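You operate a simulated robot arm through the tools that you are given. There is no shell and no other tool. Be economical: measure what you need, move in short steps, check, and stop when the job is done.

You run a simulated robot arm. Do the job below in one go: nothing can be reset, and whatever is moved stays where it is left.

JOB
Wind the clock, set it to twenty past three and start the pendulum.
Fine: give the key half a turn, to its stop or nearly; shut the clock door.

Only the result counts: the job must be done as asked and must still hold three seconds after the hand-in. Knocking over, shifting, dropping, spilling or breaking anything else fails it.

ROBOT AND FRAMES
A 7-joint arm with a two-finger parallel gripper, fixed in place. Base frame: the origin is at the foot of the arm, x ahead of it, y to its left, z up. Units: mm, degrees, N and s.
With the tool pointing down near the work surface it reaches from about 460 to 920 mm from the base axis. Its first joint turns from -115.0 to 115.0 degrees. Payload 3.91 kg.
The tool frame sits at the grasp point between the pads (the TCP): z along the fingers, y along the line on which they close. The tips reach 30 mm beyond it. The gripper opens to 110 mm. The fingers are 20 mm wide and 10 mm thick; the gripper's body (48 by 112 mm) begins 55 mm behind the TCP.
Orientation is that of the tool frame in the base frame, as [roll, pitch, yaw] about the fixed x, y, z axes, in that order (R = Rz(yaw) Ry(pitch) Rx(roll)). With the fingers straight down and closing along the base's y, the tool's x points along the base's -x, its y along +y and its z along -z.

CONTROLS
- The arm moves only by the tool move_arm. Its argument "motion" is a list of rows, each a list of 2 entries, a list of its own where there are three numbers: the shift along the tool's x, y, z in units of 25 mm (1.0 is 25 mm), then the turn, a rotation vector about the tool's x, y, z in units of 6 degrees (1.0 is 6 degrees). In form: [[[dx, dy, dz], [wx, wy, wz]], ...]. A call has 1 to 12 rows; each row shifts and turns the commanded pose from where the row before left it, along the tool's axes as they then stand. "jaw" is the opening, from 0 (shut) to 1 (fully open), set as the call begins (left out, the last holds). A call with a number of a shift or a turn outside -1 to 1 is refused whole. Rows are played at 5 a second. More than 50 mm and 8.6 degrees between two rows, or a gripper value outside its range, and nothing of the call is played. Where a pose cannot be reached the arm comes as near as it can. A force on the tool above 50 N (or 10 N above the force at the start of the call, whichever is more), or a blocked arm, ends the call early, and 0.2 s more pass. Each finger travels about 153 mm/s and halts on what it meets, pressing with about 25 N; the grip force reading is that of the motor and also rises with nothing between the fingers. The clock runs only during rows and for 0.2 s after the last one: add rows that do not move to give the fingers time. The reply holds the time, the measured pose of the TCP, the force on the tool along the base axes, the opening and the grip force, in the units named above and with some noise, and new pictures: "views" is both (left out), scene, wrist or none.
- Cameras (640 x 400 px; columns grow to the right, rows downward): "scene" is fixed at [49.9, 499.8, 1658.7]; the picture's right is [-0.38, -0.92, 0.00], its down [-0.39, 0.16, -0.91] and it looks along [0.84, -0.35, -0.42] (base axes); focal length 326 px, centre (320, 200). "wrist" rides on the gripper at [72, 17, -104] in the tool frame; the picture's right is [-0.23, 0.97, 0.00], its down [-0.76, -0.18, -0.62] and it looks along [-0.61, -0.14, 0.78] (tool axes); focal length 222 px, centre (320, 200). There is no depth. A picture from a camera that has moved, and an enlarged one, comes with that camera's place and axes in the base frame and with its lens.
- raise_lower(by): slides the trunk up (or, below 0, down) by that many mm; the arm rides with it, the base frame stays. It gives what a move gives, with no picture.
- inspect(camera, box): a new picture of the part [left, top, right, bottom] of that camera's present view, enlarged. The clock stands still meanwhile.
- finish_job(): hands the job in; it is judged then, once.

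Work in short steps. Places have to be worked out from the pictures, the camera data and where the tool is seen: move nearer, look again, correct. Check each grasp and each placing, and mend what went wrong. You have 120 turns and 170 pictures in all, those below and enlarged ones among them. Open the gripper and draw the arm clear of the work before you hand the job in, unless the task says otherwise; then end with one line.

The tools are called after "Emit:" by a JSON object that holds its "name" and its "arguments". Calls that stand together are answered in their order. move_arm: Moves the arm, as the interface text tells. Its arguments: {"type":"object","properties":{"motion":{"type":"array","items":{"type":"array"}},"jaw":{"type":"number"},"views":{"type":"string","enum":["both","scene","wrist","none"]}},"required":["motion"]} The other tools are called the same way: raise_lower (by) slides the trunk up or down; inspect (camera, box) takes an enlarged picture of a part of a camera's view; finish_job () hands the job in.

At the start:

```text
clock: 0.0
position: [433.1, 212.2, 1546.3]
tcp_rot: [-180.0, 0.0, -180.0]
wrist_force: [-0.9, -0.4, 0.8]
grip_width: 109.6
gripper_force: 0.3
trunk travel left (down, up): [-925.0, 65.0]
```

scene: 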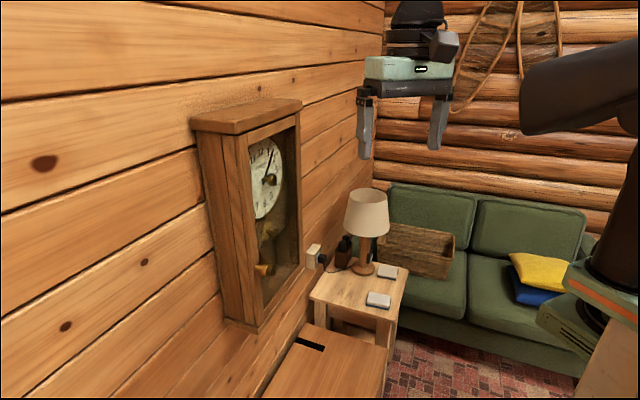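
wrist: 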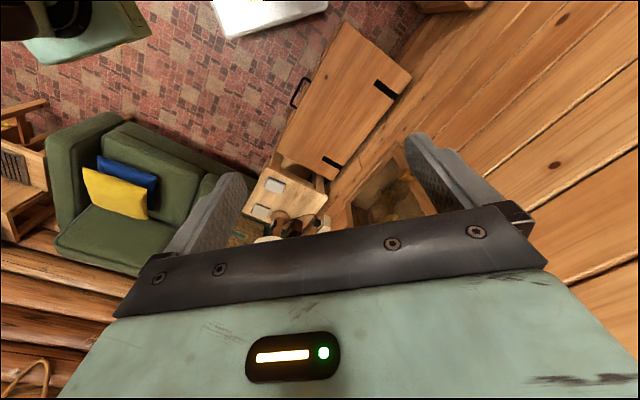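

The clock hangs on the left wall, with a glazed-looking door case. I take a closer look at it first.

Emit:
{"name": "inspect", "arguments": {"camera": "scene", "box": [180, 90, 340, 190]}}

Emit:
{"name": "inspect", "arguments": {"camera": "scene", "box": [180, 180, 420, 340]}}

```text
4.00 times, centred on (260, 140) of scene
camera zoom: at [49.9, 499.8, 1658.7], right [-0.38, -0.92, 0.0], down [-0.39, 0.16, -0.91], along [0.84, -0.35, -0.42], focal length 1305 px, centre (560, 440)
```

zoom: 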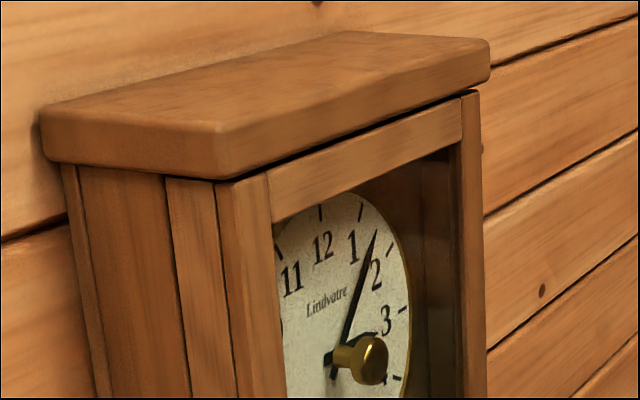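

```text
2.50 times, centred on (300, 260) of scene
camera zoom: at [49.9, 499.8, 1658.7], right [-0.38, -0.92, 0.0], down [-0.39, 0.16, -0.91], along [0.84, -0.35, -0.42], focal length 815 px, centre (370, 50)
```

zoom: 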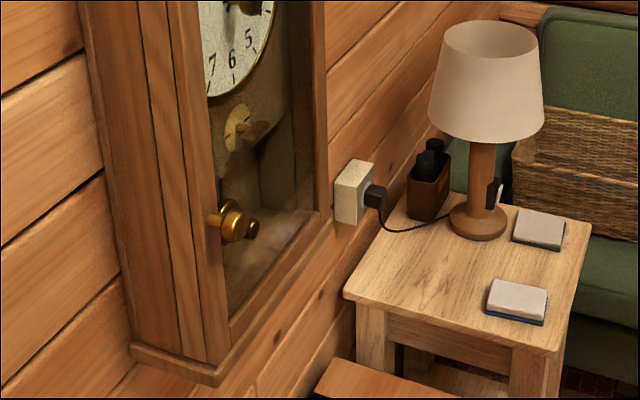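

The case faces roughly along (-0.7,-0.72). I'll look at it in the wrist view to triangulate its distance.

Emit:
{"name": "inspect", "arguments": {"camera": "wrist", "box": [320, 130, 480, 230]}}

```text
4.00 times, centred on (400, 180) of wrist
camera zoom: at [361.4, 230.0, 1650.2], right [0.23, 0.97, 0.0], down [0.76, -0.18, 0.62], along [0.61, -0.14, -0.78], focal length 888 px, centre (0, 280)
```

zoom: 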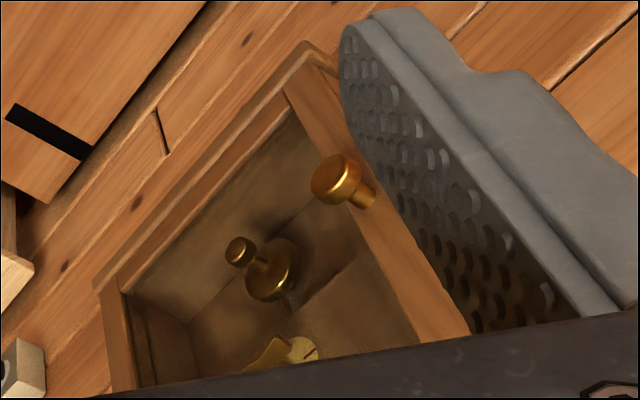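

Triangulated estimates: door knob ≈ (710,372,1168), pendulum knob ≈ (849,322,1045), key ≈ (853,326,1185), hand knob ≈ (833,306,1349). I lower the trunk first, then yaw the tool toward the wall normal.

Emit:
{"name": "raise_lower", "arguments": {"by": -250}}

Emit:
{"name": "move_arm", "arguments": {"motion": [[[0, 0, 0], [0, 0, -0.96]], [[0, 0, 0], [0, 0, -0.96]], [[0, 0, 0], [0, 0, -0.96]], [[0, 0, 0], [0, 0, -0.96]], [[0, 0, 0], [0, 0, -0.96]], [[0, 0, 0], [0, 0, -0.96]], [[0, 0, 0], [0, 0, -0.96]], [[0, 0, 0], [0, 0, -0.95]], [[-0.8, -0.5, 0], [0, 0, 0]], [[-0.8, -0.5, 0], [0, 0, 0]], [[-0.8, -0.5, 0], [0, 0, 0]]], "jaw": 0.6, "views": "scene"}}

```text
clock: 2.6
position: [429.4, 214.6, 1298.1]
tcp_rot: [180.0, 0.1, 179.9]
wrist_force: [-0.5, 0.0, 0.0]
grip_width: 110.0
gripper_force: 0.0
trunk travel left (down, up): [-675.0, 315.0]
```

```text
clock: 5.0
position: [499.6, 231.7, 1299.5]
tcp_rot: [-179.9, 0.1, -134.0]
wrist_force: [-0.6, -1.5, 0.5]
grip_width: 66.0
gripper_force: 0.0
trunk travel left (down, up): [-675.0, 315.0]
```

scene: 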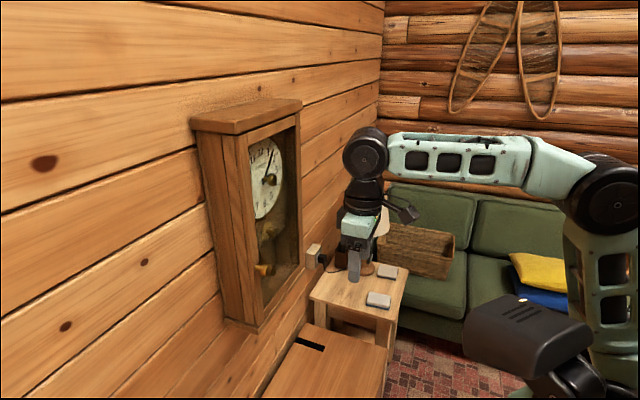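

Yaw is done. Now I pitch the fingers forward toward the wall.

Emit:
{"name": "move_arm", "arguments": {"motion": [[[-0.8, -0.4, 0], [0, -1, 0]], [[-0.8, -0.4, 0], [0, -1, 0]], [[-0.8, -0.4, 0], [0, -1, 0]], [[0, 0, 0], [0, -1, 0]], [[0, 0, 0], [0, -1, 0]], [[0, 0, 0], [0, -1, 0]], [[0, 0, 0], [0, -1, 0]], [[0, 0, 0], [0, -1, 0]], [[0, 0, 0], [0, -1, 0]], [[0, 0, 0], [0, -1, 0]], [[0, 0, 0], [0, -1, 0]], [[0, 0, 0], [0, -1, 0]]], "views": "none"}}

Emit:
{"name": "move_arm", "arguments": {"motion": [[[0, 0, 0], [0, -1, 0]], [[0, 0, 0], [0, -1, 0]], [[0, 0, 0], [0, -1, 0]], [[0, 0, 0], [0, 0, 0]]]}}

```text
clock: 7.6
position: [561.4, 251.0, 1305.0]
tcp_rot: [-179.5, 72.2, -133.5]
wrist_force: [0.4, 1.5, 0.1]
grip_width: 65.8
gripper_force: 0.0
trunk travel left (down, up): [-675.0, 315.0]
```

```text
clock: 8.6
position: [562.0, 252.2, 1304.3]
tcp_rot: [-44.0, 89.7, 1.8]
wrist_force: [-0.3, 0.6, 0.3]
grip_width: 66.3
gripper_force: 0.2
trunk travel left (down, up): [-675.0, 315.0]
camera wrist: at [477.1, 190.1, 1232.1], right [-0.7, 0.68, 0.22], down [-0.31, -0.57, 0.76], along [0.64, 0.46, 0.61], focal length 222 px, centre (320, 200)
```

scene: 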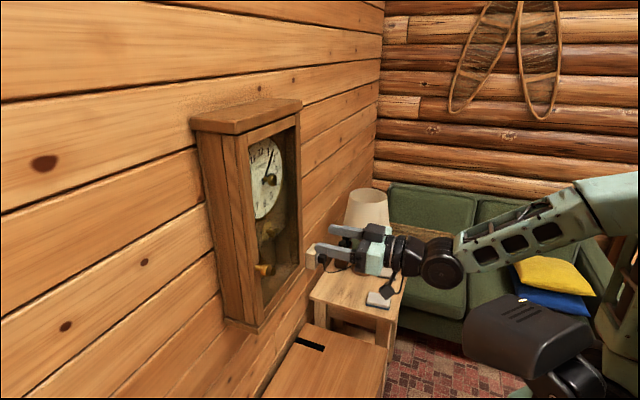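
wrist: 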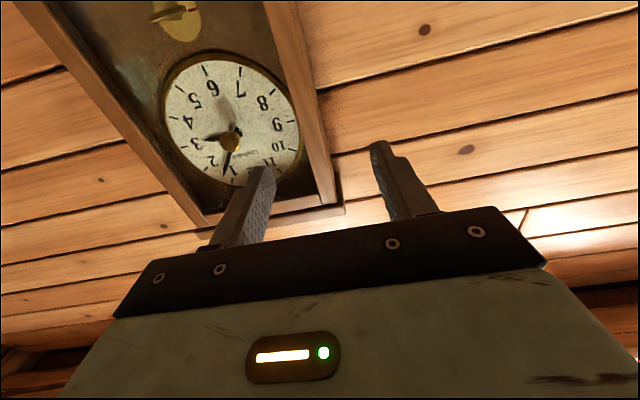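

The tool now points at the wall, and a second ray confirms the hand knob at (828,307,1348). I move to a standoff in front of the door knob.

Emit:
{"name": "move_arm", "arguments": {"motion": [[[0.907, -0.155, 0.79], [0, 0, 0]], [[0.907, -0.155, 0.79], [0, 0, 0]], [[0.907, -0.155, 0.79], [0, 0, 0]], [[0.907, -0.155, 0.79], [0, 0, 0]], [[0.907, -0.155, 0.79], [0, 0, 0]], [[0.907, -0.155, 0.79], [0, 0, 0]], [[0, 0, 0], [0, 0, 0]]]}}

```text
clock: 10.2
position: [660.7, 323.0, 1170.3]
tcp_rot: [-50.4, 89.9, -4.5]
wrist_force: [0.1, -0.2, 0.2]
grip_width: 66.1
gripper_force: 0.0
trunk travel left (down, up): [-675.0, 315.0]
camera wrist: at [576.7, 259.6, 1096.7], right [-0.7, 0.68, 0.22], down [-0.31, -0.57, 0.76], along [0.64, 0.46, 0.61], focal length 222 px, centre (320, 200)
```

scene: 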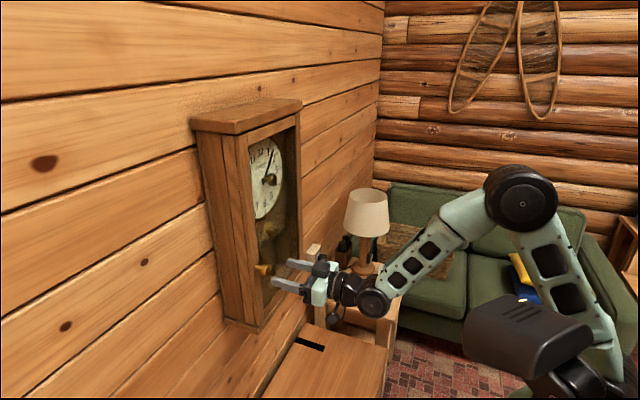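
wrist: 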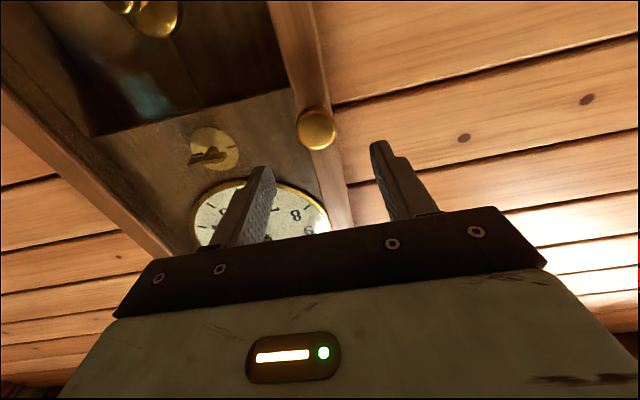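

Knob refined to d≈761, z≈1165, straight ahead. I advance 54 mm and 5 mm lower, then look.

Emit:
{"name": "move_arm", "arguments": {"motion": [[[0.1, -0.02, 0.72], [0, 0, 0]], [[0.1, -0.02, 0.72], [0, 0, 0]], [[0, 0, 0.72], [0, 0, 0]], [[0, 0, 0], [0, 0, 0]]]}}

Emit:
{"name": "inspect", "arguments": {"camera": "scene", "box": [220, 230, 316, 290]}}

```text
clock: 11.2
position: [698.0, 360.0, 1163.6]
tcp_rot: [-61.8, 89.8, -15.9]
wrist_force: [-0.5, 0.4, -0.6]
grip_width: 66.1
gripper_force: 0.0
trunk travel left (down, up): [-675.0, 315.0]
camera wrist: at [615.1, 297.7, 1091.1], right [-0.7, 0.68, 0.22], down [-0.31, -0.57, 0.76], along [0.64, 0.46, 0.61], focal length 222 px, centre (320, 200)
```

scene: 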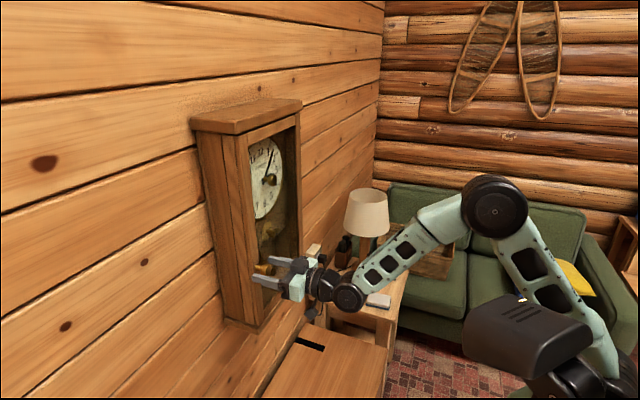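
wrist: 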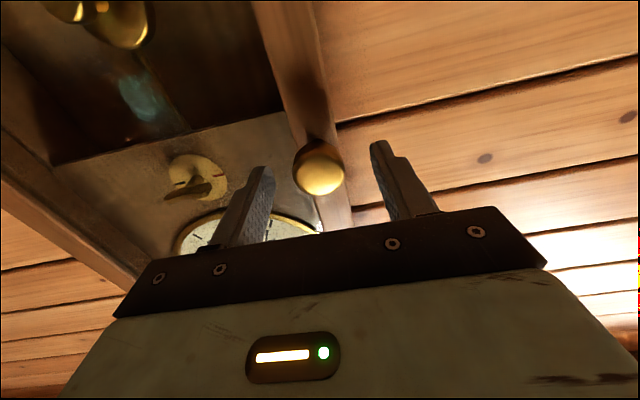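

```text
6.67 times, centred on (268, 260) of scene
camera zoom: at [49.9, 499.8, 1658.7], right [-0.38, -0.92, 0.0], down [-0.39, 0.16, -0.91], along [0.84, -0.35, -0.42], focal length 2174 px, centre (667, -200)
```

zoom: 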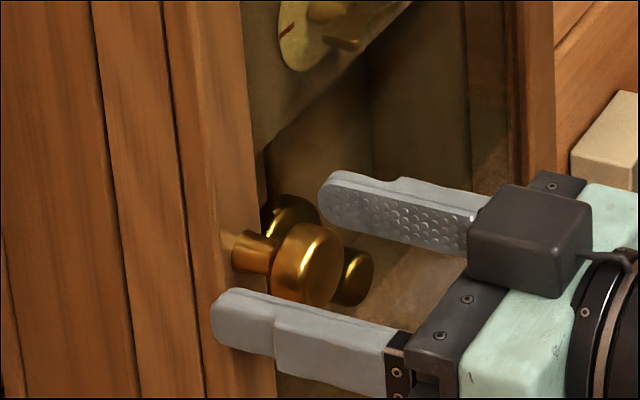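

The knob head sits between the pads. I close the jaw.

Emit:
{"name": "move_arm", "arguments": {"motion": [[[0, 0, 0], [0, 0, 0]], [[0, 0, 0], [0, 0, 0]], [[0, 0, 0], [0, 0, 0]]], "jaw": 0.1, "views": "wrist"}}

```text
clock: 12.0
position: [699.7, 359.6, 1162.7]
tcp_rot: [-59.5, 89.9, -13.5]
wrist_force: [1.0, -0.7, -1.0]
grip_width: 31.6
gripper_force: 45.0
trunk travel left (down, up): [-675.0, 315.0]
camera wrist: at [615.0, 297.5, 1091.1], right [-0.7, 0.68, 0.22], down [-0.31, -0.57, 0.76], along [0.64, 0.46, 0.61], focal length 222 px, centre (320, 200)
```

wrist: 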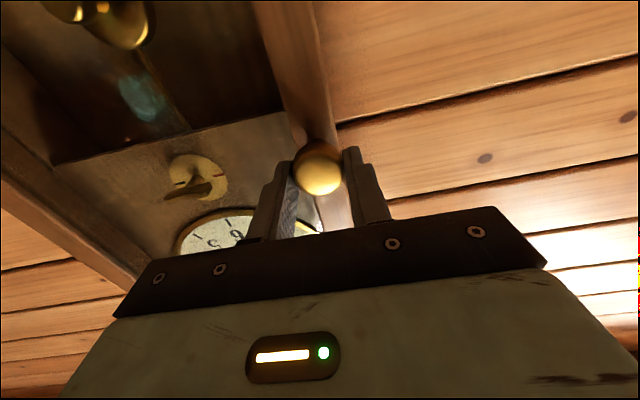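

Grip holds at 31.6 mm. I swing the door open about a hinge assumed at a≈520, starting with 15°.

Emit:
{"name": "move_arm", "arguments": {"motion": [[[0, -0.197, -0.922], [-0.833, 0, 0]], [[0, -0.197, -0.922], [-0.833, 0, 0]], [[0, -0.197, -0.922], [-0.833, 0, 0]], [[0, 0, 0], [0, 0, 0]]]}}

```text
clock: 13.0
position: [674.7, 291.7, 1163.0]
tcp_rot: [12.3, 89.9, 72.5]
wrist_force: [42.1, -11.8, 2.2]
grip_width: 31.2
gripper_force: 44.7
trunk travel left (down, up): [-675.0, 315.0]
camera wrist: at [607.7, 211.3, 1091.2], right [-0.84, 0.48, 0.23], down [-0.16, -0.63, 0.76], along [0.51, 0.61, 0.61], focal length 222 px, centre (320, 200)
```

scene: 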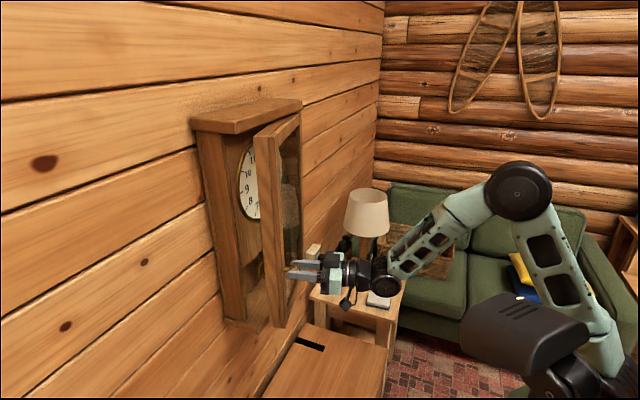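
wrist: 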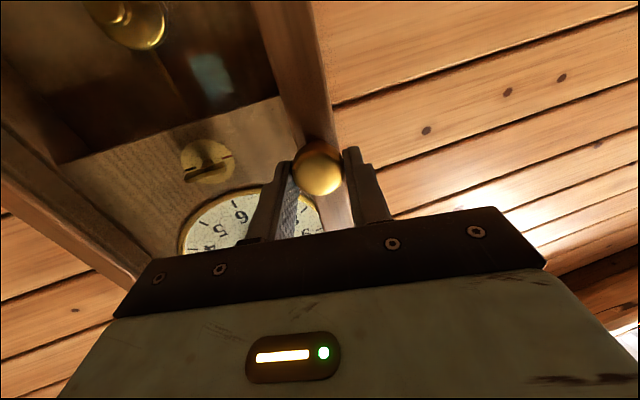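

Measured travel and the 40 N side force fit a hinge further back (a≈489, d≈810). I re-align onto that circle and continue in small arcs.

Emit:
{"name": "move_arm", "arguments": {"motion": [[[0, -0.35, -0.023], [-0.333, 0, 0]], [[0, -0.262, -0.809], [-0.833, 0, 0]], [[0, -0.262, -0.809], [-0.833, 0, 0]], [[0, 0, 0], [0, 0, 0]]], "views": "none"}}

```text
clock: 14.0
position: [668.3, 251.6, 1163.9]
tcp_rot: [-40.8, 90.0, 32.2]
wrist_force: [6.6, -0.6, 2.9]
grip_width: 31.4
gripper_force: 44.8
trunk travel left (down, up): [-675.0, 315.0]
```

Force dropped to ~7 N, so the hinge model is right. Continue.

Emit:
{"name": "move_arm", "arguments": {"motion": [[[0, -0.27, -0.809], [-0.833, 0, 0]], [[0, -0.262, -0.809], [-0.833, 0, 0]], [[0, -0.262, -0.809], [-0.833, 0, 0]], [[0, -0.262, -0.809], [-0.833, 0, 0]], [[0, 0, 0], [0, 0, 0]]], "views": "none"}}

Emit:
{"name": "move_arm", "arguments": {"motion": [[[0, -0.27, -0.809], [-0.833, 0, 0]], [[0, -0.262, -0.809], [-0.833, 0, 0]], [[0, -0.262, -0.809], [-0.833, 0, 0]], [[0, -0.262, -0.809], [-0.833, 0, 0]], [[0, 0, 0], [0, 0, 0]]]}}

```text
clock: 15.2
position: [676.0, 162.9, 1165.0]
tcp_rot: [-153.1, 89.7, -59.7]
wrist_force: [-34.5, -4.4, -7.1]
grip_width: 31.3
gripper_force: 45.4
trunk travel left (down, up): [-675.0, 315.0]
```

```text
clock: 15.9
position: [694.2, 133.8, 1164.5]
tcp_rot: [105.0, 89.2, -147.7]
wrist_force: [-77.9, -25.0, -15.0]
grip_width: 45.0
gripper_force: 41.5
trunk travel left (down, up): [-675.0, 315.0]
stopped in row 3: the force on the tool passed its limit (the readings are from after the stop); the commanded pose is now the measured one
camera wrist: at [708.2, 29.2, 1091.5], right [-0.93, -0.29, 0.24], down [0.36, -0.54, 0.76], along [-0.09, 0.79, 0.6], focal length 222 px, centre (320, 200)
```

scene: 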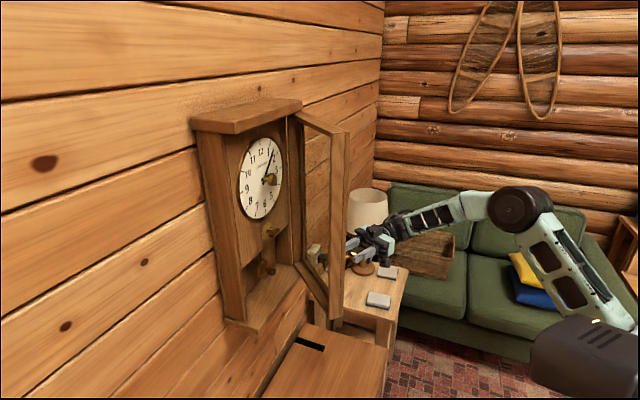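
wrist: 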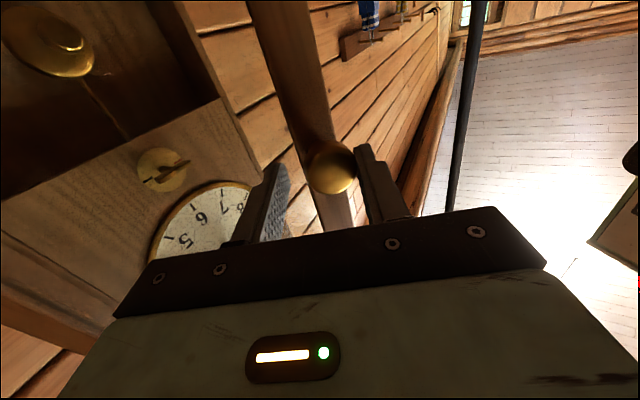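

The door is well open (~60°), with the side force building. I release the knob now to avoid strain.

Emit:
{"name": "move_arm", "arguments": {"motion": [[[0, 0, 0], [0, 0, 0]], [[0, 0, 0], [0, 0, 0]], [[0, 0, -0.5], [0, 0, 0]], [[0, 0, -1], [0, 0, 0]], [[0, 0, -1], [0, 0, 0]], [[0, 0, -1], [0, 0, 0]]], "jaw": 0.9}}

```text
clock: 16.3
position: [742.2, 164.5, 1155.5]
tcp_rot: [84.6, 87.4, -169.7]
wrist_force: [0.1, -3.7, 3.8]
grip_width: 99.3
gripper_force: 0.0
trunk travel left (down, up): [-675.0, 315.0]
stopped in row 1: the arm was blocked; the commanded pose is now the measured one
camera wrist: at [751.1, 60.2, 1084.0], right [-0.93, -0.26, 0.27], down [0.37, -0.54, 0.75], along [-0.05, 0.8, 0.6], focal length 222 px, centre (320, 200)
```

scene: 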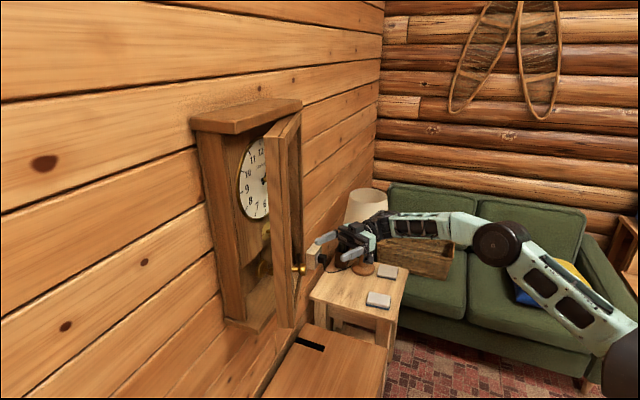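
wrist: 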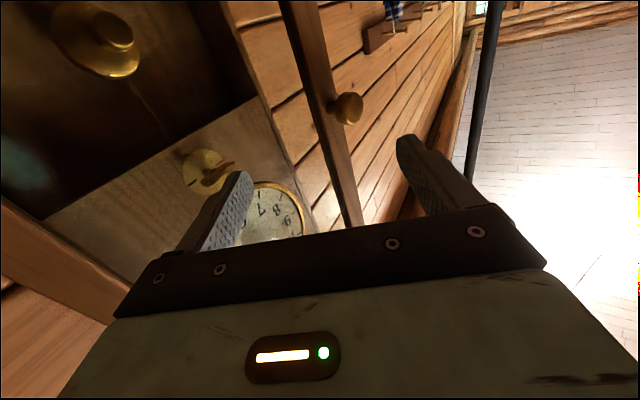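

On release the arm sprang back and the door swung part-shut. I check whether it stays put before re-approaching.

Emit:
{"name": "move_arm", "arguments": {"motion": [[[0, 0, 0], [0, 0, 0]], [[0, 0, 0], [0, 0, 0]], [[0, 0, 0], [0, 0, 0]]], "views": "none"}}

Emit:
{"name": "inspect", "arguments": {"camera": "scene", "box": [190, 90, 430, 340]}}

```text
clock: 16.6
position: [750.7, 268.7, 1121.9]
tcp_rot: [104.0, 79.4, -148.9]
wrist_force: [-4.4, -1.4, 8.3]
grip_width: 99.1
gripper_force: 0.1
trunk travel left (down, up): [-675.0, 315.0]
stopped in row 1: the arm was blocked; the commanded pose is now the measured one
```

```text
1.60 times, centred on (310, 215) of scene
camera zoom: at [49.9, 499.8, 1658.7], right [-0.38, -0.92, 0.0], down [-0.39, 0.16, -0.91], along [0.84, -0.35, -0.42], focal length 522 px, centre (336, 176)
```

zoom: 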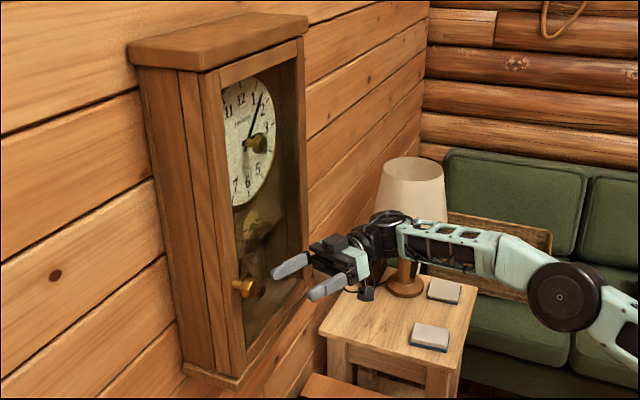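

The door has shut again and the arm is still drifting. I hold still to settle it.

Emit:
{"name": "move_arm", "arguments": {"motion": [[[0, 0, 0], [0, 0, 0]]]}}

```text
clock: 16.9
position: [778.6, 299.1, 1059.1]
tcp_rot: [109.8, 68.3, -138.9]
wrist_force: [-63.8, -165.5, -17.4]
grip_width: 31.0
gripper_force: 0.0
trunk travel left (down, up): [-675.0, 315.0]
stopped in row 1: the arm was blocked; the commanded pose is now the measured one
camera wrist: at [782.9, 182.2, 1010.0], right [-0.79, -0.26, 0.55], down [0.61, -0.33, 0.72], along [-0.01, 0.91, 0.42], focal length 222 px, centre (320, 200)
```

scene: 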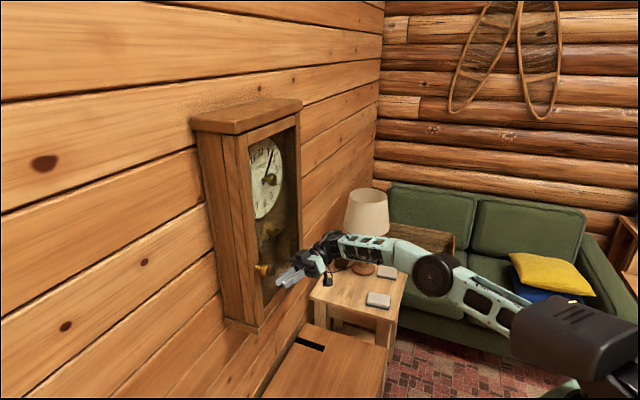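
wrist: 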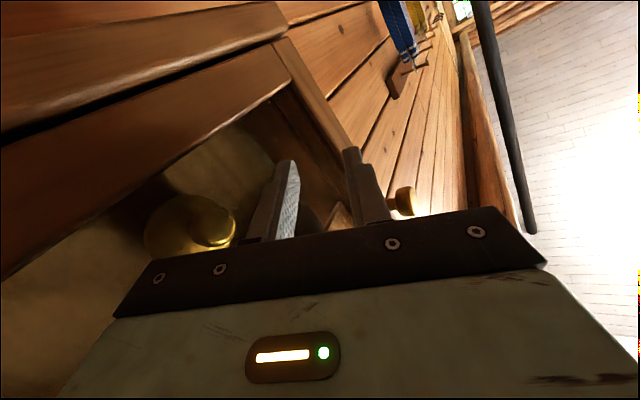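

The arm has drifted to the door face and is pressing on it. I back straight off along -d in small steps, keeping the jaw where it is.

Emit:
{"name": "move_arm", "arguments": {"motion": [[[0.3, 0.68, -0.31], [0, 0, 0]], [[0.3, 0.68, -0.31], [0, 0, 0]]], "jaw": 0.28}}

```text
clock: 17.2
position: [775.7, 282.7, 1056.8]
tcp_rot: [100.6, 72.5, -134.8]
wrist_force: [-154.9, -205.1, -39.2]
grip_width: 30.5
gripper_force: 0.1
trunk travel left (down, up): [-675.0, 315.0]
stopped in row 1: the force on the tool passed its limit (the readings are from after the stop); the commanded pose is now the measured one
camera wrist: at [806.7, 173.6, 998.2], right [-0.72, -0.47, 0.5], down [0.66, -0.25, 0.71], along [-0.21, 0.85, 0.49], focal length 222 px, centre (320, 200)
```

scene: 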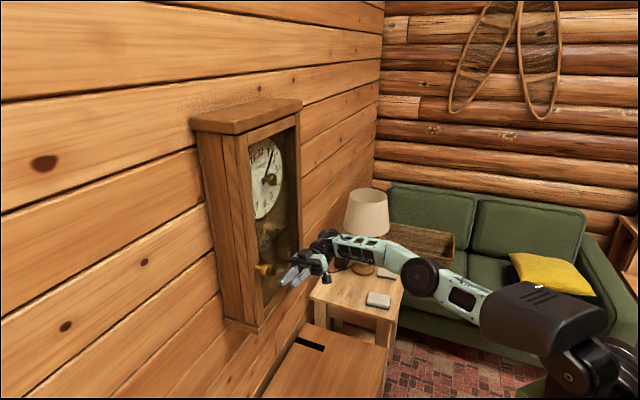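
wrist: 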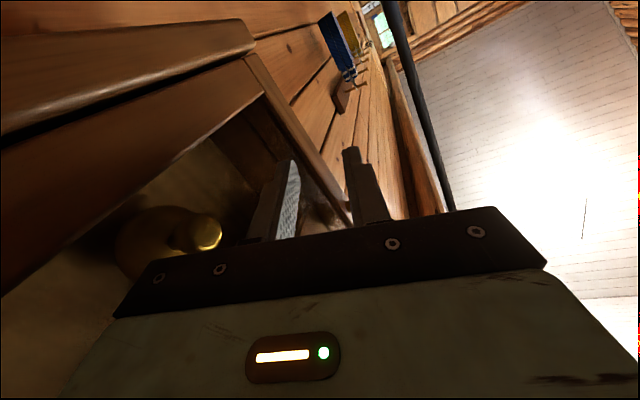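

Still pressing, but force pushes the tool away from the clock as it should. I repeat the retreat.

Emit:
{"name": "move_arm", "arguments": {"motion": [[[0.3, 0.68, -0.31], [0, 0, 0]], [[0.3, 0.68, -0.31], [0, 0, 0]]], "views": "none"}}

```text
clock: 17.8
position: [734.8, 310.3, 1057.9]
tcp_rot: [107.5, 72.8, -134.2]
wrist_force: [1.6, -0.5, 1.6]
grip_width: 30.8
gripper_force: 0.0
trunk travel left (down, up): [-675.0, 315.0]
```

Free of contact now. I hold briefly and look around.

Emit:
{"name": "move_arm", "arguments": {"motion": [[[0, 0, 0], [0, 0, 0]], [[0, 0, 0], [0, 0, 0]]]}}

Emit:
{"name": "inspect", "arguments": {"camera": "scene", "box": [190, 180, 430, 330]}}

```text
clock: 18.4
position: [758.5, 292.2, 1053.7]
tcp_rot: [107.3, 72.6, -135.6]
wrist_force: [-0.2, -0.3, 0.2]
grip_width: 31.0
gripper_force: 0.1
trunk travel left (down, up): [-675.0, 315.0]
camera wrist: at [776.3, 179.5, 998.9], right [-0.79, -0.37, 0.49], down [0.61, -0.31, 0.73], along [-0.11, 0.88, 0.47], focal length 222 px, centre (320, 200)
```

scene: 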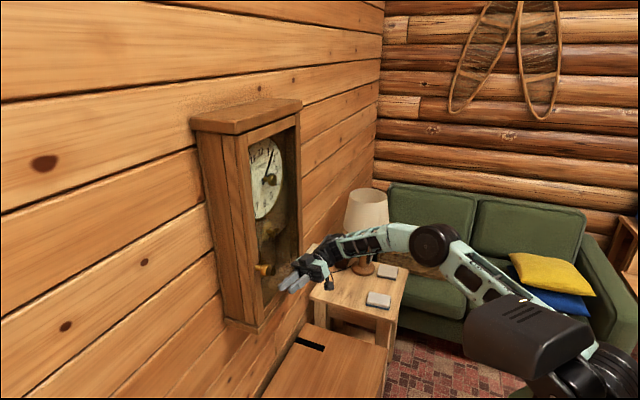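
wrist: 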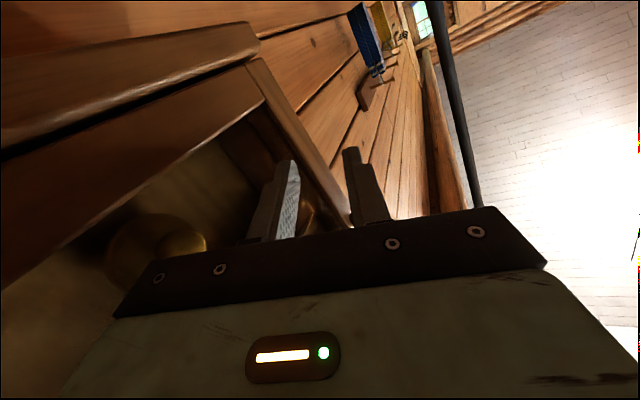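

```text
2.67 times, centred on (310, 255) of scene
camera zoom: at [49.9, 499.8, 1658.7], right [-0.38, -0.92, 0.0], down [-0.39, 0.16, -0.91], along [0.84, -0.35, -0.42], focal length 870 px, centre (347, 53)
```

zoom: 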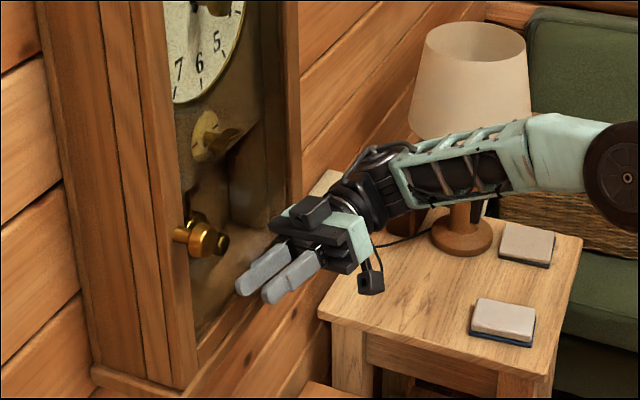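

Everything else still stands; the arm is stable. I back off from the clock, then rotate the tool back to face it.

Emit:
{"name": "move_arm", "arguments": {"motion": [[[0.25, 0.7, -0.24], [0, 0, 0]], [[0.25, 0.7, -0.24], [0, 0, 0]], [[0.25, 0.7, -0.24], [0, 0, 0]], [[0.25, 0.7, -0.24], [0, 0, 0]], [[0.25, 0.7, -0.24], [0, 0, 0]], [[0.25, 0.7, -0.24], [0, 0, 0]], [[0.25, 0.7, -0.24], [0, 0, 0]], [[0, 0, 0], [0, 0, 0]]], "views": "scene"}}

```text
clock: 20.2
position: [660.1, 194.1, 1052.0]
tcp_rot: [107.2, 72.6, -135.5]
wrist_force: [0.0, -0.2, 0.5]
grip_width: 30.6
gripper_force: 0.0
trunk travel left (down, up): [-675.0, 315.0]
```

scene: 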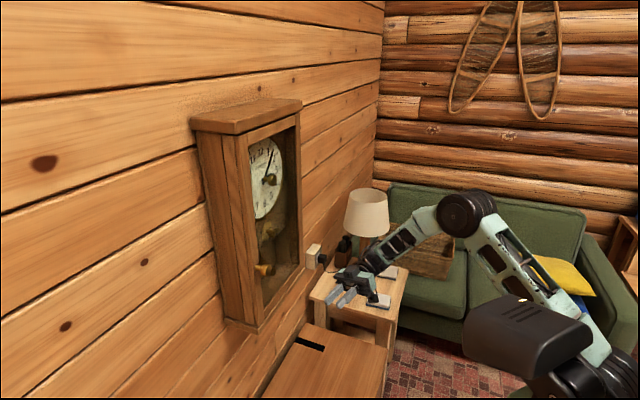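

Backed clear. Refitting the recorded points gives a hinge at a≈517, d≈820. I rotate the tool to face the clock again.

Emit:
{"name": "move_arm", "arguments": {"motion": [[[-0.4, 0, 0], [0.905, -0.191, -0.138]], [[-0.4, 0, 0], [0.905, -0.191, -0.138]], [[-0.4, 0, 0], [0.905, -0.191, -0.138]], [[-0.4, 0, 0], [0.905, -0.191, -0.138]], [[-0.4, 0, 0], [0.905, -0.191, -0.138]], [[-0.4, 0, 0], [0.905, -0.191, -0.138]], [[-0.4, 0, 0], [0.905, -0.191, -0.138]], [[-0.4, 0, 0], [0.905, -0.191, -0.138]], [[-0.4, 0, 0], [0.905, -0.191, -0.138]], [[-0.4, 0, 0], [0.905, -0.191, -0.138]], [[-0.4, 0, 0], [0.905, -0.191, -0.138]], [[0, 0, 0], [0, 0, 0]]], "jaw": 0.6, "views": "none"}}

Emit:
{"name": "move_arm", "arguments": {"motion": [[[0, 0, 0], [0.905, -0.191, -0.138]], [[0, 0, 0], [0.905, -0.191, -0.138]], [[0, 0, 0], [0, 0, 0]]]}}

```text
clock: 22.8
position: [676.4, 205.8, 1158.8]
tcp_rot: [133.2, 86.9, -169.9]
wrist_force: [-0.2, 0.4, 0.1]
grip_width: 66.0
gripper_force: 0.1
trunk travel left (down, up): [-675.0, 315.0]
```

```text
clock: 23.6
position: [677.6, 206.0, 1159.0]
tcp_rot: [107.7, 89.6, 153.6]
wrist_force: [-0.3, -0.7, 0.6]
grip_width: 66.1
gripper_force: 0.0
trunk travel left (down, up): [-675.0, 315.0]
camera wrist: at [592.7, 143.6, 1087.3], right [-0.7, 0.68, 0.23], down [-0.3, -0.57, 0.76], along [0.65, 0.46, 0.6], focal length 222 px, centre (320, 200)
```

scene: 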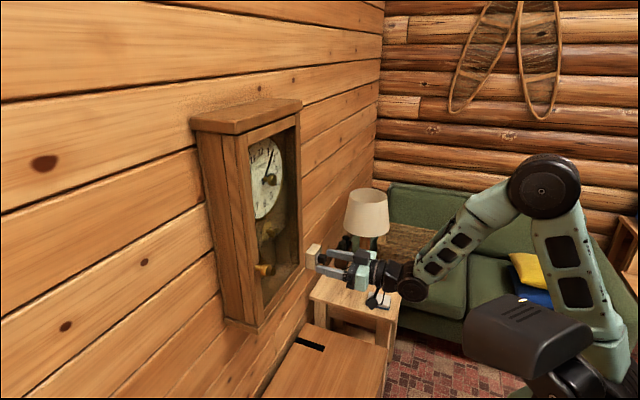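
wrist: 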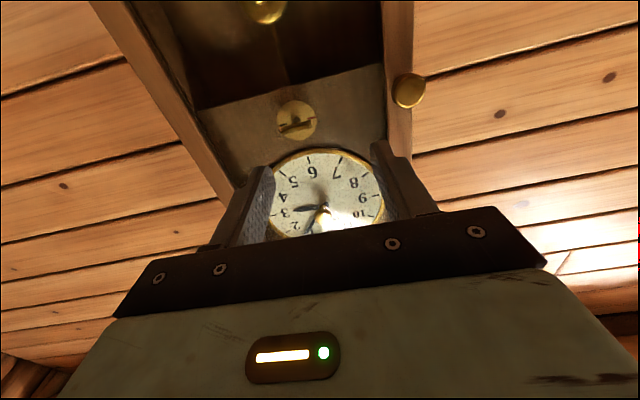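

Facing the clock again at 46°. I go back to the knob.

Emit:
{"name": "move_arm", "arguments": {"motion": [[[-0.05, 0.91, 0.6], [0, 0, 0]], [[-0.05, 0.91, 0.6], [0, 0, 0]], [[-0.05, 0.91, 0.6], [0, 0, 0]], [[-0.05, 0.91, 0.6], [0, 0, 0]], [[0, 0, 0.87], [0, 0, 0]], [[0, 0, 0.87], [0, 0, 0]], [[0, 0, 0.87], [0, 0, 0]], [[0, 0, 0], [0, 0, 0]]], "views": "wrist"}}

```text
clock: 25.4
position: [698.6, 360.7, 1163.6]
tcp_rot: [109.8, 89.6, 155.9]
wrist_force: [0.4, -0.3, 0.4]
grip_width: 66.0
gripper_force: 0.0
trunk travel left (down, up): [-675.0, 315.0]
camera wrist: at [613.8, 297.9, 1092.6], right [-0.7, 0.67, 0.23], down [-0.3, -0.57, 0.76], along [0.65, 0.46, 0.6], focal length 222 px, centre (320, 200)
```

wrist: 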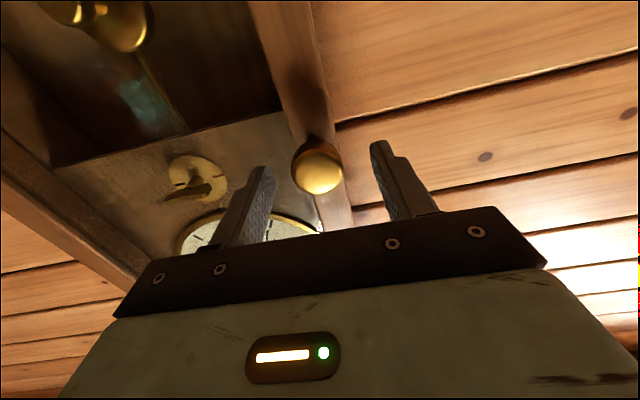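

Same pose as the first grasp. I close and open the door 20° along the corrected arc.

Emit:
{"name": "move_arm", "arguments": {"motion": [[[0, 0, 0], [0, 0, 0]], [[0, 0, 0], [0, 0, 0]], [[0, 0, 0], [0, 0, 0]], [[0, -0.302, -0.907], [-0.833, 0, 0]], [[0, -0.302, -0.907], [-0.833, 0, 0]], [[0, -0.302, -0.907], [-0.833, 0, 0]], [[0, -0.302, -0.907], [-0.833, 0, 0]], [[0, 0, 0], [0, 0, 0]]], "jaw": 0.1, "views": "none"}}

```text
clock: 27.2
position: [670.2, 269.6, 1164.5]
tcp_rot: [84.2, 89.6, 150.3]
wrist_force: [8.7, -1.9, 1.2]
grip_width: 31.5
gripper_force: 44.8
trunk travel left (down, up): [-675.0, 315.0]
```

Position matches the model exactly and force is low (9 N). Another 20°.

Emit:
{"name": "move_arm", "arguments": {"motion": [[[0, -0.302, -0.907], [-0.833, 0, 0]], [[0, -0.302, -0.907], [-0.833, 0, 0]], [[0, -0.302, -0.907], [-0.833, 0, 0]], [[0, -0.302, -0.907], [-0.833, 0, 0]], [[0, 0, 0], [0, 0, 0]]], "views": "none"}}

```text
clock: 28.4
position: [672.3, 174.1, 1164.2]
tcp_rot: [57.1, 89.4, 143.3]
wrist_force: [3.9, 2.0, 7.0]
grip_width: 31.2
gripper_force: 45.0
trunk travel left (down, up): [-675.0, 315.0]
```

Force 8 N at 40°. Another 20°.

Emit:
{"name": "move_arm", "arguments": {"motion": [[[0, -0.302, -0.907], [-0.833, 0, 0]], [[0, -0.302, -0.907], [-0.833, 0, 0]], [[0, -0.302, -0.907], [-0.833, 0, 0]], [[0, -0.302, -0.907], [-0.833, 0, 0]], [[0, 0, 0], [0, 0, 0]]], "views": "scene"}}

```text
clock: 29.6
position: [706.0, 84.6, 1164.1]
tcp_rot: [35.6, 89.6, 141.8]
wrist_force: [-4.7, -1.9, 16.5]
grip_width: 31.2
gripper_force: 44.8
trunk travel left (down, up): [-675.0, 315.0]
```

scene: 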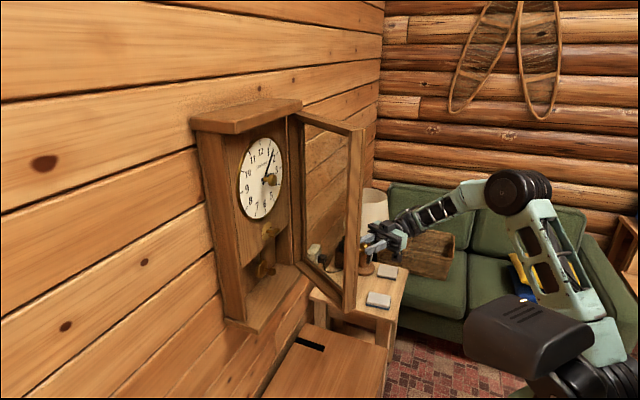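

Door at ~60°; slight vertical force, which I relieve while going 20° further.

Emit:
{"name": "move_arm", "arguments": {"motion": [[[-0.05, -0.302, -0.907], [-0.833, 0, 0]], [[-0.05, -0.302, -0.907], [-0.833, 0, 0]], [[-0.05, -0.302, -0.907], [-0.833, 0, 0]], [[0, -0.302, -0.907], [-0.833, 0, 0]], [[0, 0, 0], [0, 0, 0]]], "views": "scene"}}

```text
clock: 30.5
position: [748.3, 28.2, 1164.5]
tcp_rot: [86.1, 89.2, -152.3]
wrist_force: [-12.9, -9.9, -12.5]
grip_width: 31.3
gripper_force: 45.1
trunk travel left (down, up): [-675.0, 315.0]
stopped in row 4: the force on the tool passed its limit (the readings are from after the stop); the commanded pose is now the measured one
```

scene: 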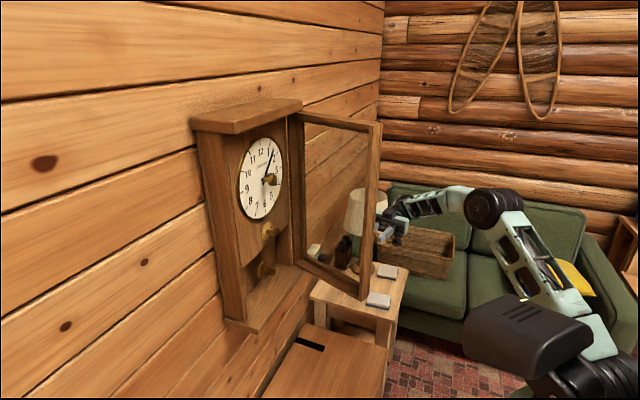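

Door at ~76°. I let it settle and check the force before releasing.

Emit:
{"name": "move_arm", "arguments": {"motion": [[[0, 0, 0], [0, 0, 0]], [[0, 0, 0], [0, 0, 0]]], "views": "wrist"}}

```text
clock: 31.1
position: [748.7, 28.2, 1164.8]
tcp_rot: [87.4, 89.2, -151.3]
wrist_force: [-17.6, -13.5, -27.0]
grip_width: 31.3
gripper_force: 45.1
trunk travel left (down, up): [-675.0, 315.0]
camera wrist: at [788.0, -69.7, 1091.5], right [-0.83, -0.51, 0.24], down [0.49, -0.43, 0.76], along [-0.28, 0.75, 0.61], focal length 222 px, centre (320, 200)
```

wrist: 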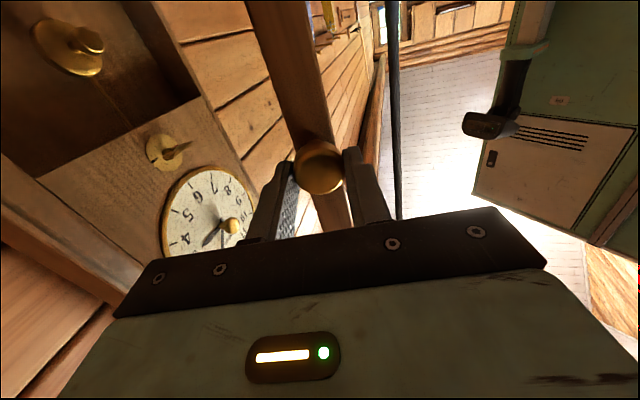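

Small residual forces; I nudge down and sideways 2 mm to zero them.

Emit:
{"name": "move_arm", "arguments": {"motion": [[[0.1, 0.1, 0], [0, 0, 0]], [[0, 0, 0], [0, 0, 0]]], "views": "none"}}

```text
clock: 31.7
position: [749.4, 28.6, 1164.0]
tcp_rot: [84.4, 89.7, -154.6]
wrist_force: [0.3, 2.2, -13.1]
grip_width: 31.2
gripper_force: 44.6
trunk travel left (down, up): [-675.0, 315.0]
```

Good. Now release by opening to 0.6 without moving.

Emit:
{"name": "move_arm", "arguments": {"motion": [[[0.04, 0, 0], [0, 0, 0]], [[0, 0, 0], [0, 0, 0]]], "jaw": 0.6, "views": "scene"}}

```text
clock: 32.3
position: [748.6, 28.7, 1163.2]
tcp_rot: [70.6, 89.5, -167.9]
wrist_force: [0.0, 0.3, 0.5]
grip_width: 66.0
gripper_force: 0.1
trunk travel left (down, up): [-675.0, 315.0]
```

scene: 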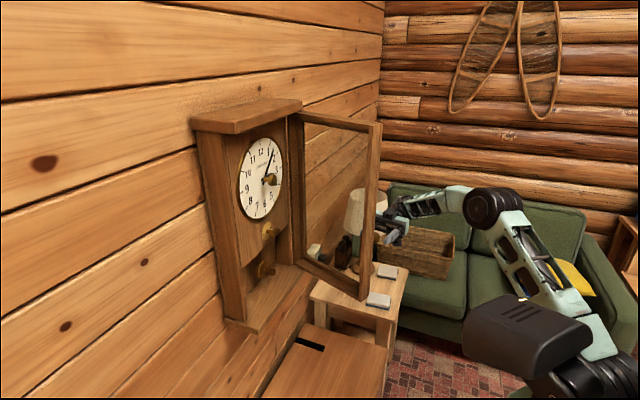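

The door stays open. I back the fingers off the knob along the tool axis.

Emit:
{"name": "move_arm", "arguments": {"motion": [[[0, 0, -0.6], [0, 0, 0]], [[0, 0, -0.6], [0, 0, 0]], [[0, 0, -0.6], [0, 0, 0]], [[0, 0, -0.5], [0, 0, 0]], [[0, 0, 0], [0, 0, 0]]]}}

```text
clock: 33.5
position: [776.6, -22.1, 1163.5]
tcp_rot: [76.6, 89.3, -162.0]
wrist_force: [0.0, -0.6, 0.6]
grip_width: 65.8
gripper_force: 0.0
trunk travel left (down, up): [-675.0, 315.0]
camera wrist: at [817.1, -119.1, 1090.0], right [-0.83, -0.51, 0.24], down [0.48, -0.44, 0.76], along [-0.28, 0.74, 0.61], focal length 222 px, centre (320, 200)
```

scene: 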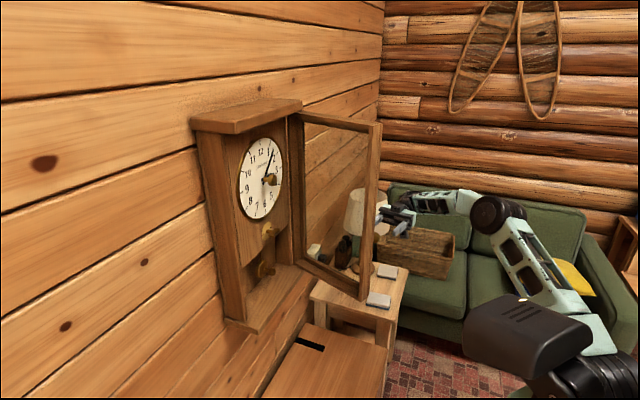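
wrist: 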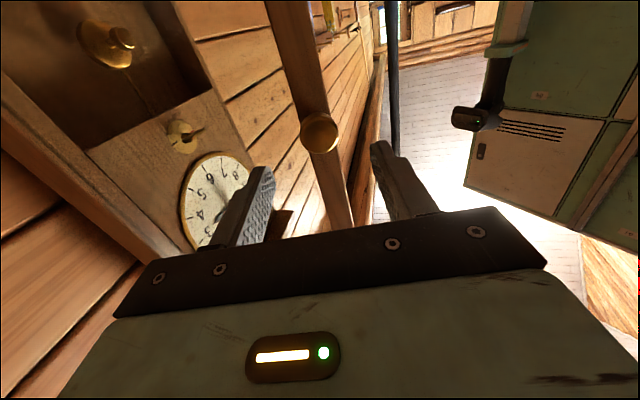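

Clear of the knob. I sidestep away from the wall, then turn the tool back to face the clock.

Emit:
{"name": "move_arm", "arguments": {"motion": [[[0, 0.9, 0], [0, 0, 0]], [[0, 0.9, 0], [0, 0, 0]], [[0, 0.9, 0], [0, 0, 0]], [[0, 0.9, 0], [0, 0, 0]], [[0, 0.5, 0], [1, 0, 0]], [[0, 0.3, 0.3], [1, 0, 0]], [[0, 0.3, 0.3], [1, 0, 0]], [[0, 0.3, 0.3], [1, 0, 0]], [[0, 0.3, 0], [1, 0, 0]], [[0, 0.3, 0], [1, 0, 0]], [[0, 0.3, 0], [1, 0, 0]], [[0, 0.3, 0], [1, 0, 0]]], "views": "none"}}

Emit:
{"name": "move_arm", "arguments": {"motion": [[[0, 0.5, 0], [1, 0, 0]], [[0, 0.5, 0], [1, 0, 0]], [[0, 0.5, 0], [1, 0, 0]], [[0, 0.5, 0], [1, 0, 0]], [[0, 0.5, 0], [0.5, 0, 0]], [[0, 0, 0], [0, 0, 0]]]}}

```text
clock: 36.1
position: [631.9, -60.8, 1164.5]
tcp_rot: [123.9, 89.5, -163.0]
wrist_force: [0.2, -0.7, -0.7]
grip_width: 65.7
gripper_force: 0.1
trunk travel left (down, up): [-675.0, 315.0]
```

```text
clock: 37.5
position: [624.1, -44.5, 1177.2]
tcp_rot: [152.0, 89.4, -161.6]
wrist_force: [-0.2, -0.5, -0.1]
grip_width: 66.3
gripper_force: 0.0
out of reach, approached as far as the arm can: row 4, 5
trunk travel left (down, up): [-675.0, 315.0]
camera wrist: at [539.4, -108.0, 1106.0], right [-0.7, 0.67, 0.23], down [-0.29, -0.57, 0.77], along [0.65, 0.47, 0.6], focal length 222 px, centre (320, 200)
```

scene: 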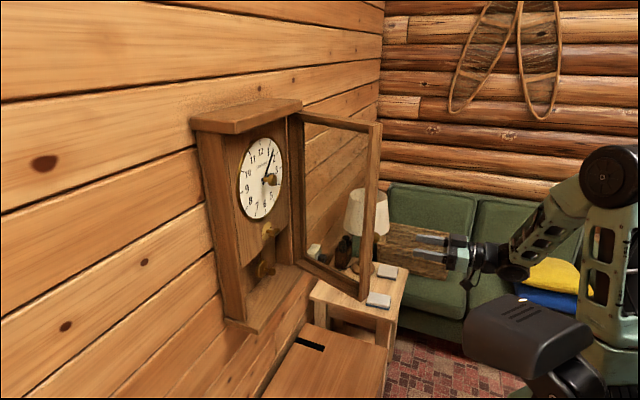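
wrist: 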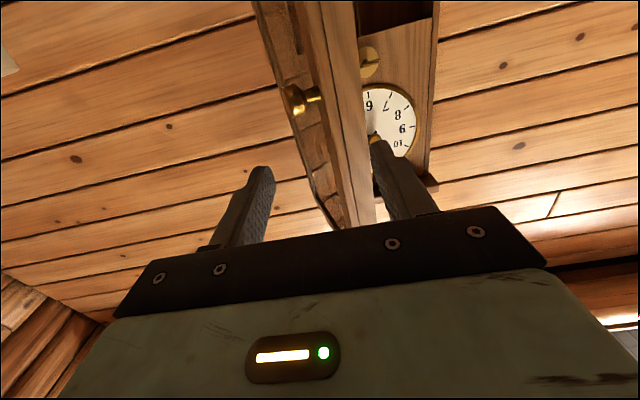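

Facing the clock again, door clear on the right. I move left in front of the dial and inspect the dial and key.

Emit:
{"name": "move_arm", "arguments": {"motion": [[[0, 0.9, 0.5], [0, 0, 0]], [[0, 0.9, 0.5], [0, 0, 0]], [[0, 0.9, 0.9], [0, 0, 0]], [[0, 0.9, 0.9], [0, 0, 0]], [[0, 0.6, 0.9], [0, 0, 0]], [[0, 0, 0.9], [0, 0, 0]], [[0, 0, 0.9], [0, 0, 0]], [[0, 0, 0.9], [0, 0, 0]], [[0, 0, 0], [0, 0, 0]]], "views": "wrist"}}

Emit:
{"name": "inspect", "arguments": {"camera": "scene", "box": [228, 130, 292, 170]}}

Emit:
{"name": "inspect", "arguments": {"camera": "scene", "box": [222, 170, 302, 220]}}

Emit:
{"name": "inspect", "arguments": {"camera": "scene", "box": [222, 215, 318, 275]}}

```text
clock: 39.0
position: [642.1, 110.3, 1184.1]
tcp_rot: [169.8, 89.3, -143.6]
wrist_force: [-29.5, -15.3, 1.5]
grip_width: 60.0
gripper_force: 0.1
out of reach, approached as far as the arm can: row 1, 2
trunk travel left (down, up): [-675.0, 315.0]
stopped in row 7: the force on the tool passed its limit (the readings are from after the stop); the commanded pose is now the measured one
camera wrist: at [558.5, 46.7, 1112.6], right [-0.71, 0.67, 0.23], down [-0.29, -0.57, 0.77], along [0.65, 0.48, 0.6], focal length 222 px, centre (320, 200)
```

wrist: 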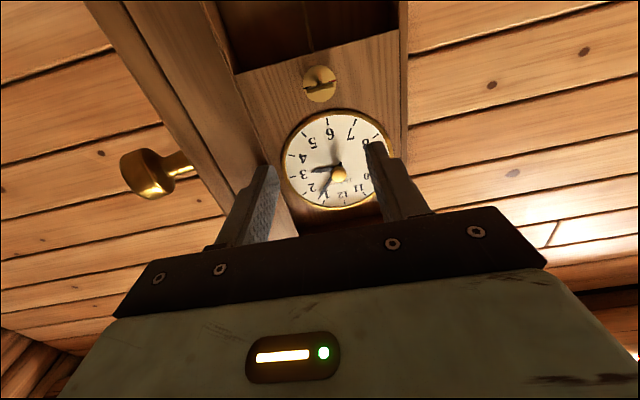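

```text
10.00 times, centred on (260, 150) of scene
camera zoom: at [49.9, 499.8, 1658.7], right [-0.38, -0.92, 0.0], down [-0.39, 0.16, -0.91], along [0.84, -0.35, -0.42], focal length 3262 px, centre (920, 700)
```

zoom: 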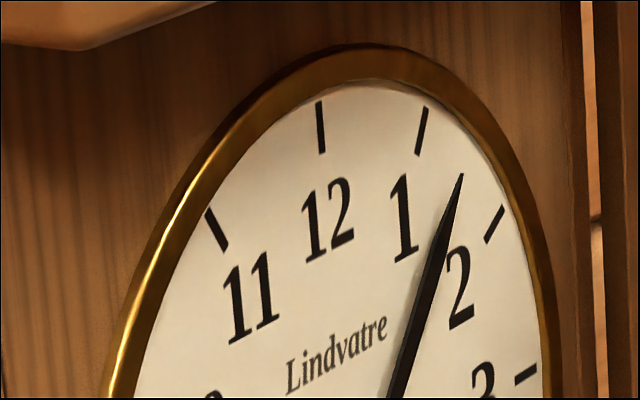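

```text
8.00 times, centred on (262, 195) of scene
camera zoom: at [49.9, 499.8, 1658.7], right [-0.38, -0.92, 0.0], down [-0.39, 0.16, -0.91], along [0.84, -0.35, -0.42], focal length 2609 px, centre (784, 240)
```

zoom: 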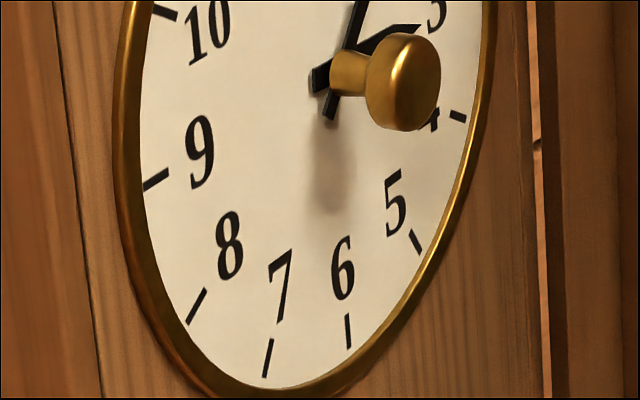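

```text
6.67 times, centred on (270, 245) of scene
camera zoom: at [49.9, 499.8, 1658.7], right [-0.38, -0.92, 0.0], down [-0.39, 0.16, -0.91], along [0.84, -0.35, -0.42], focal length 2174 px, centre (653, -100)
```

zoom: 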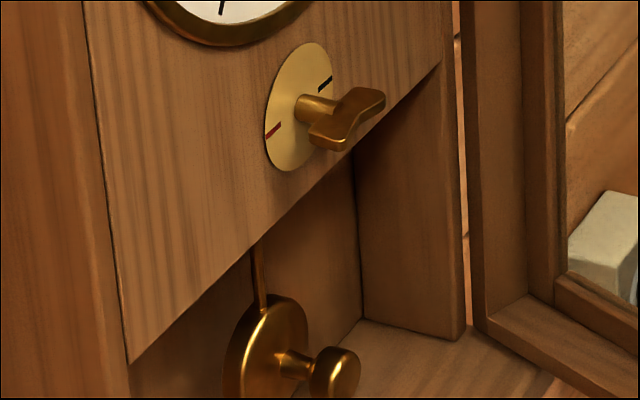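

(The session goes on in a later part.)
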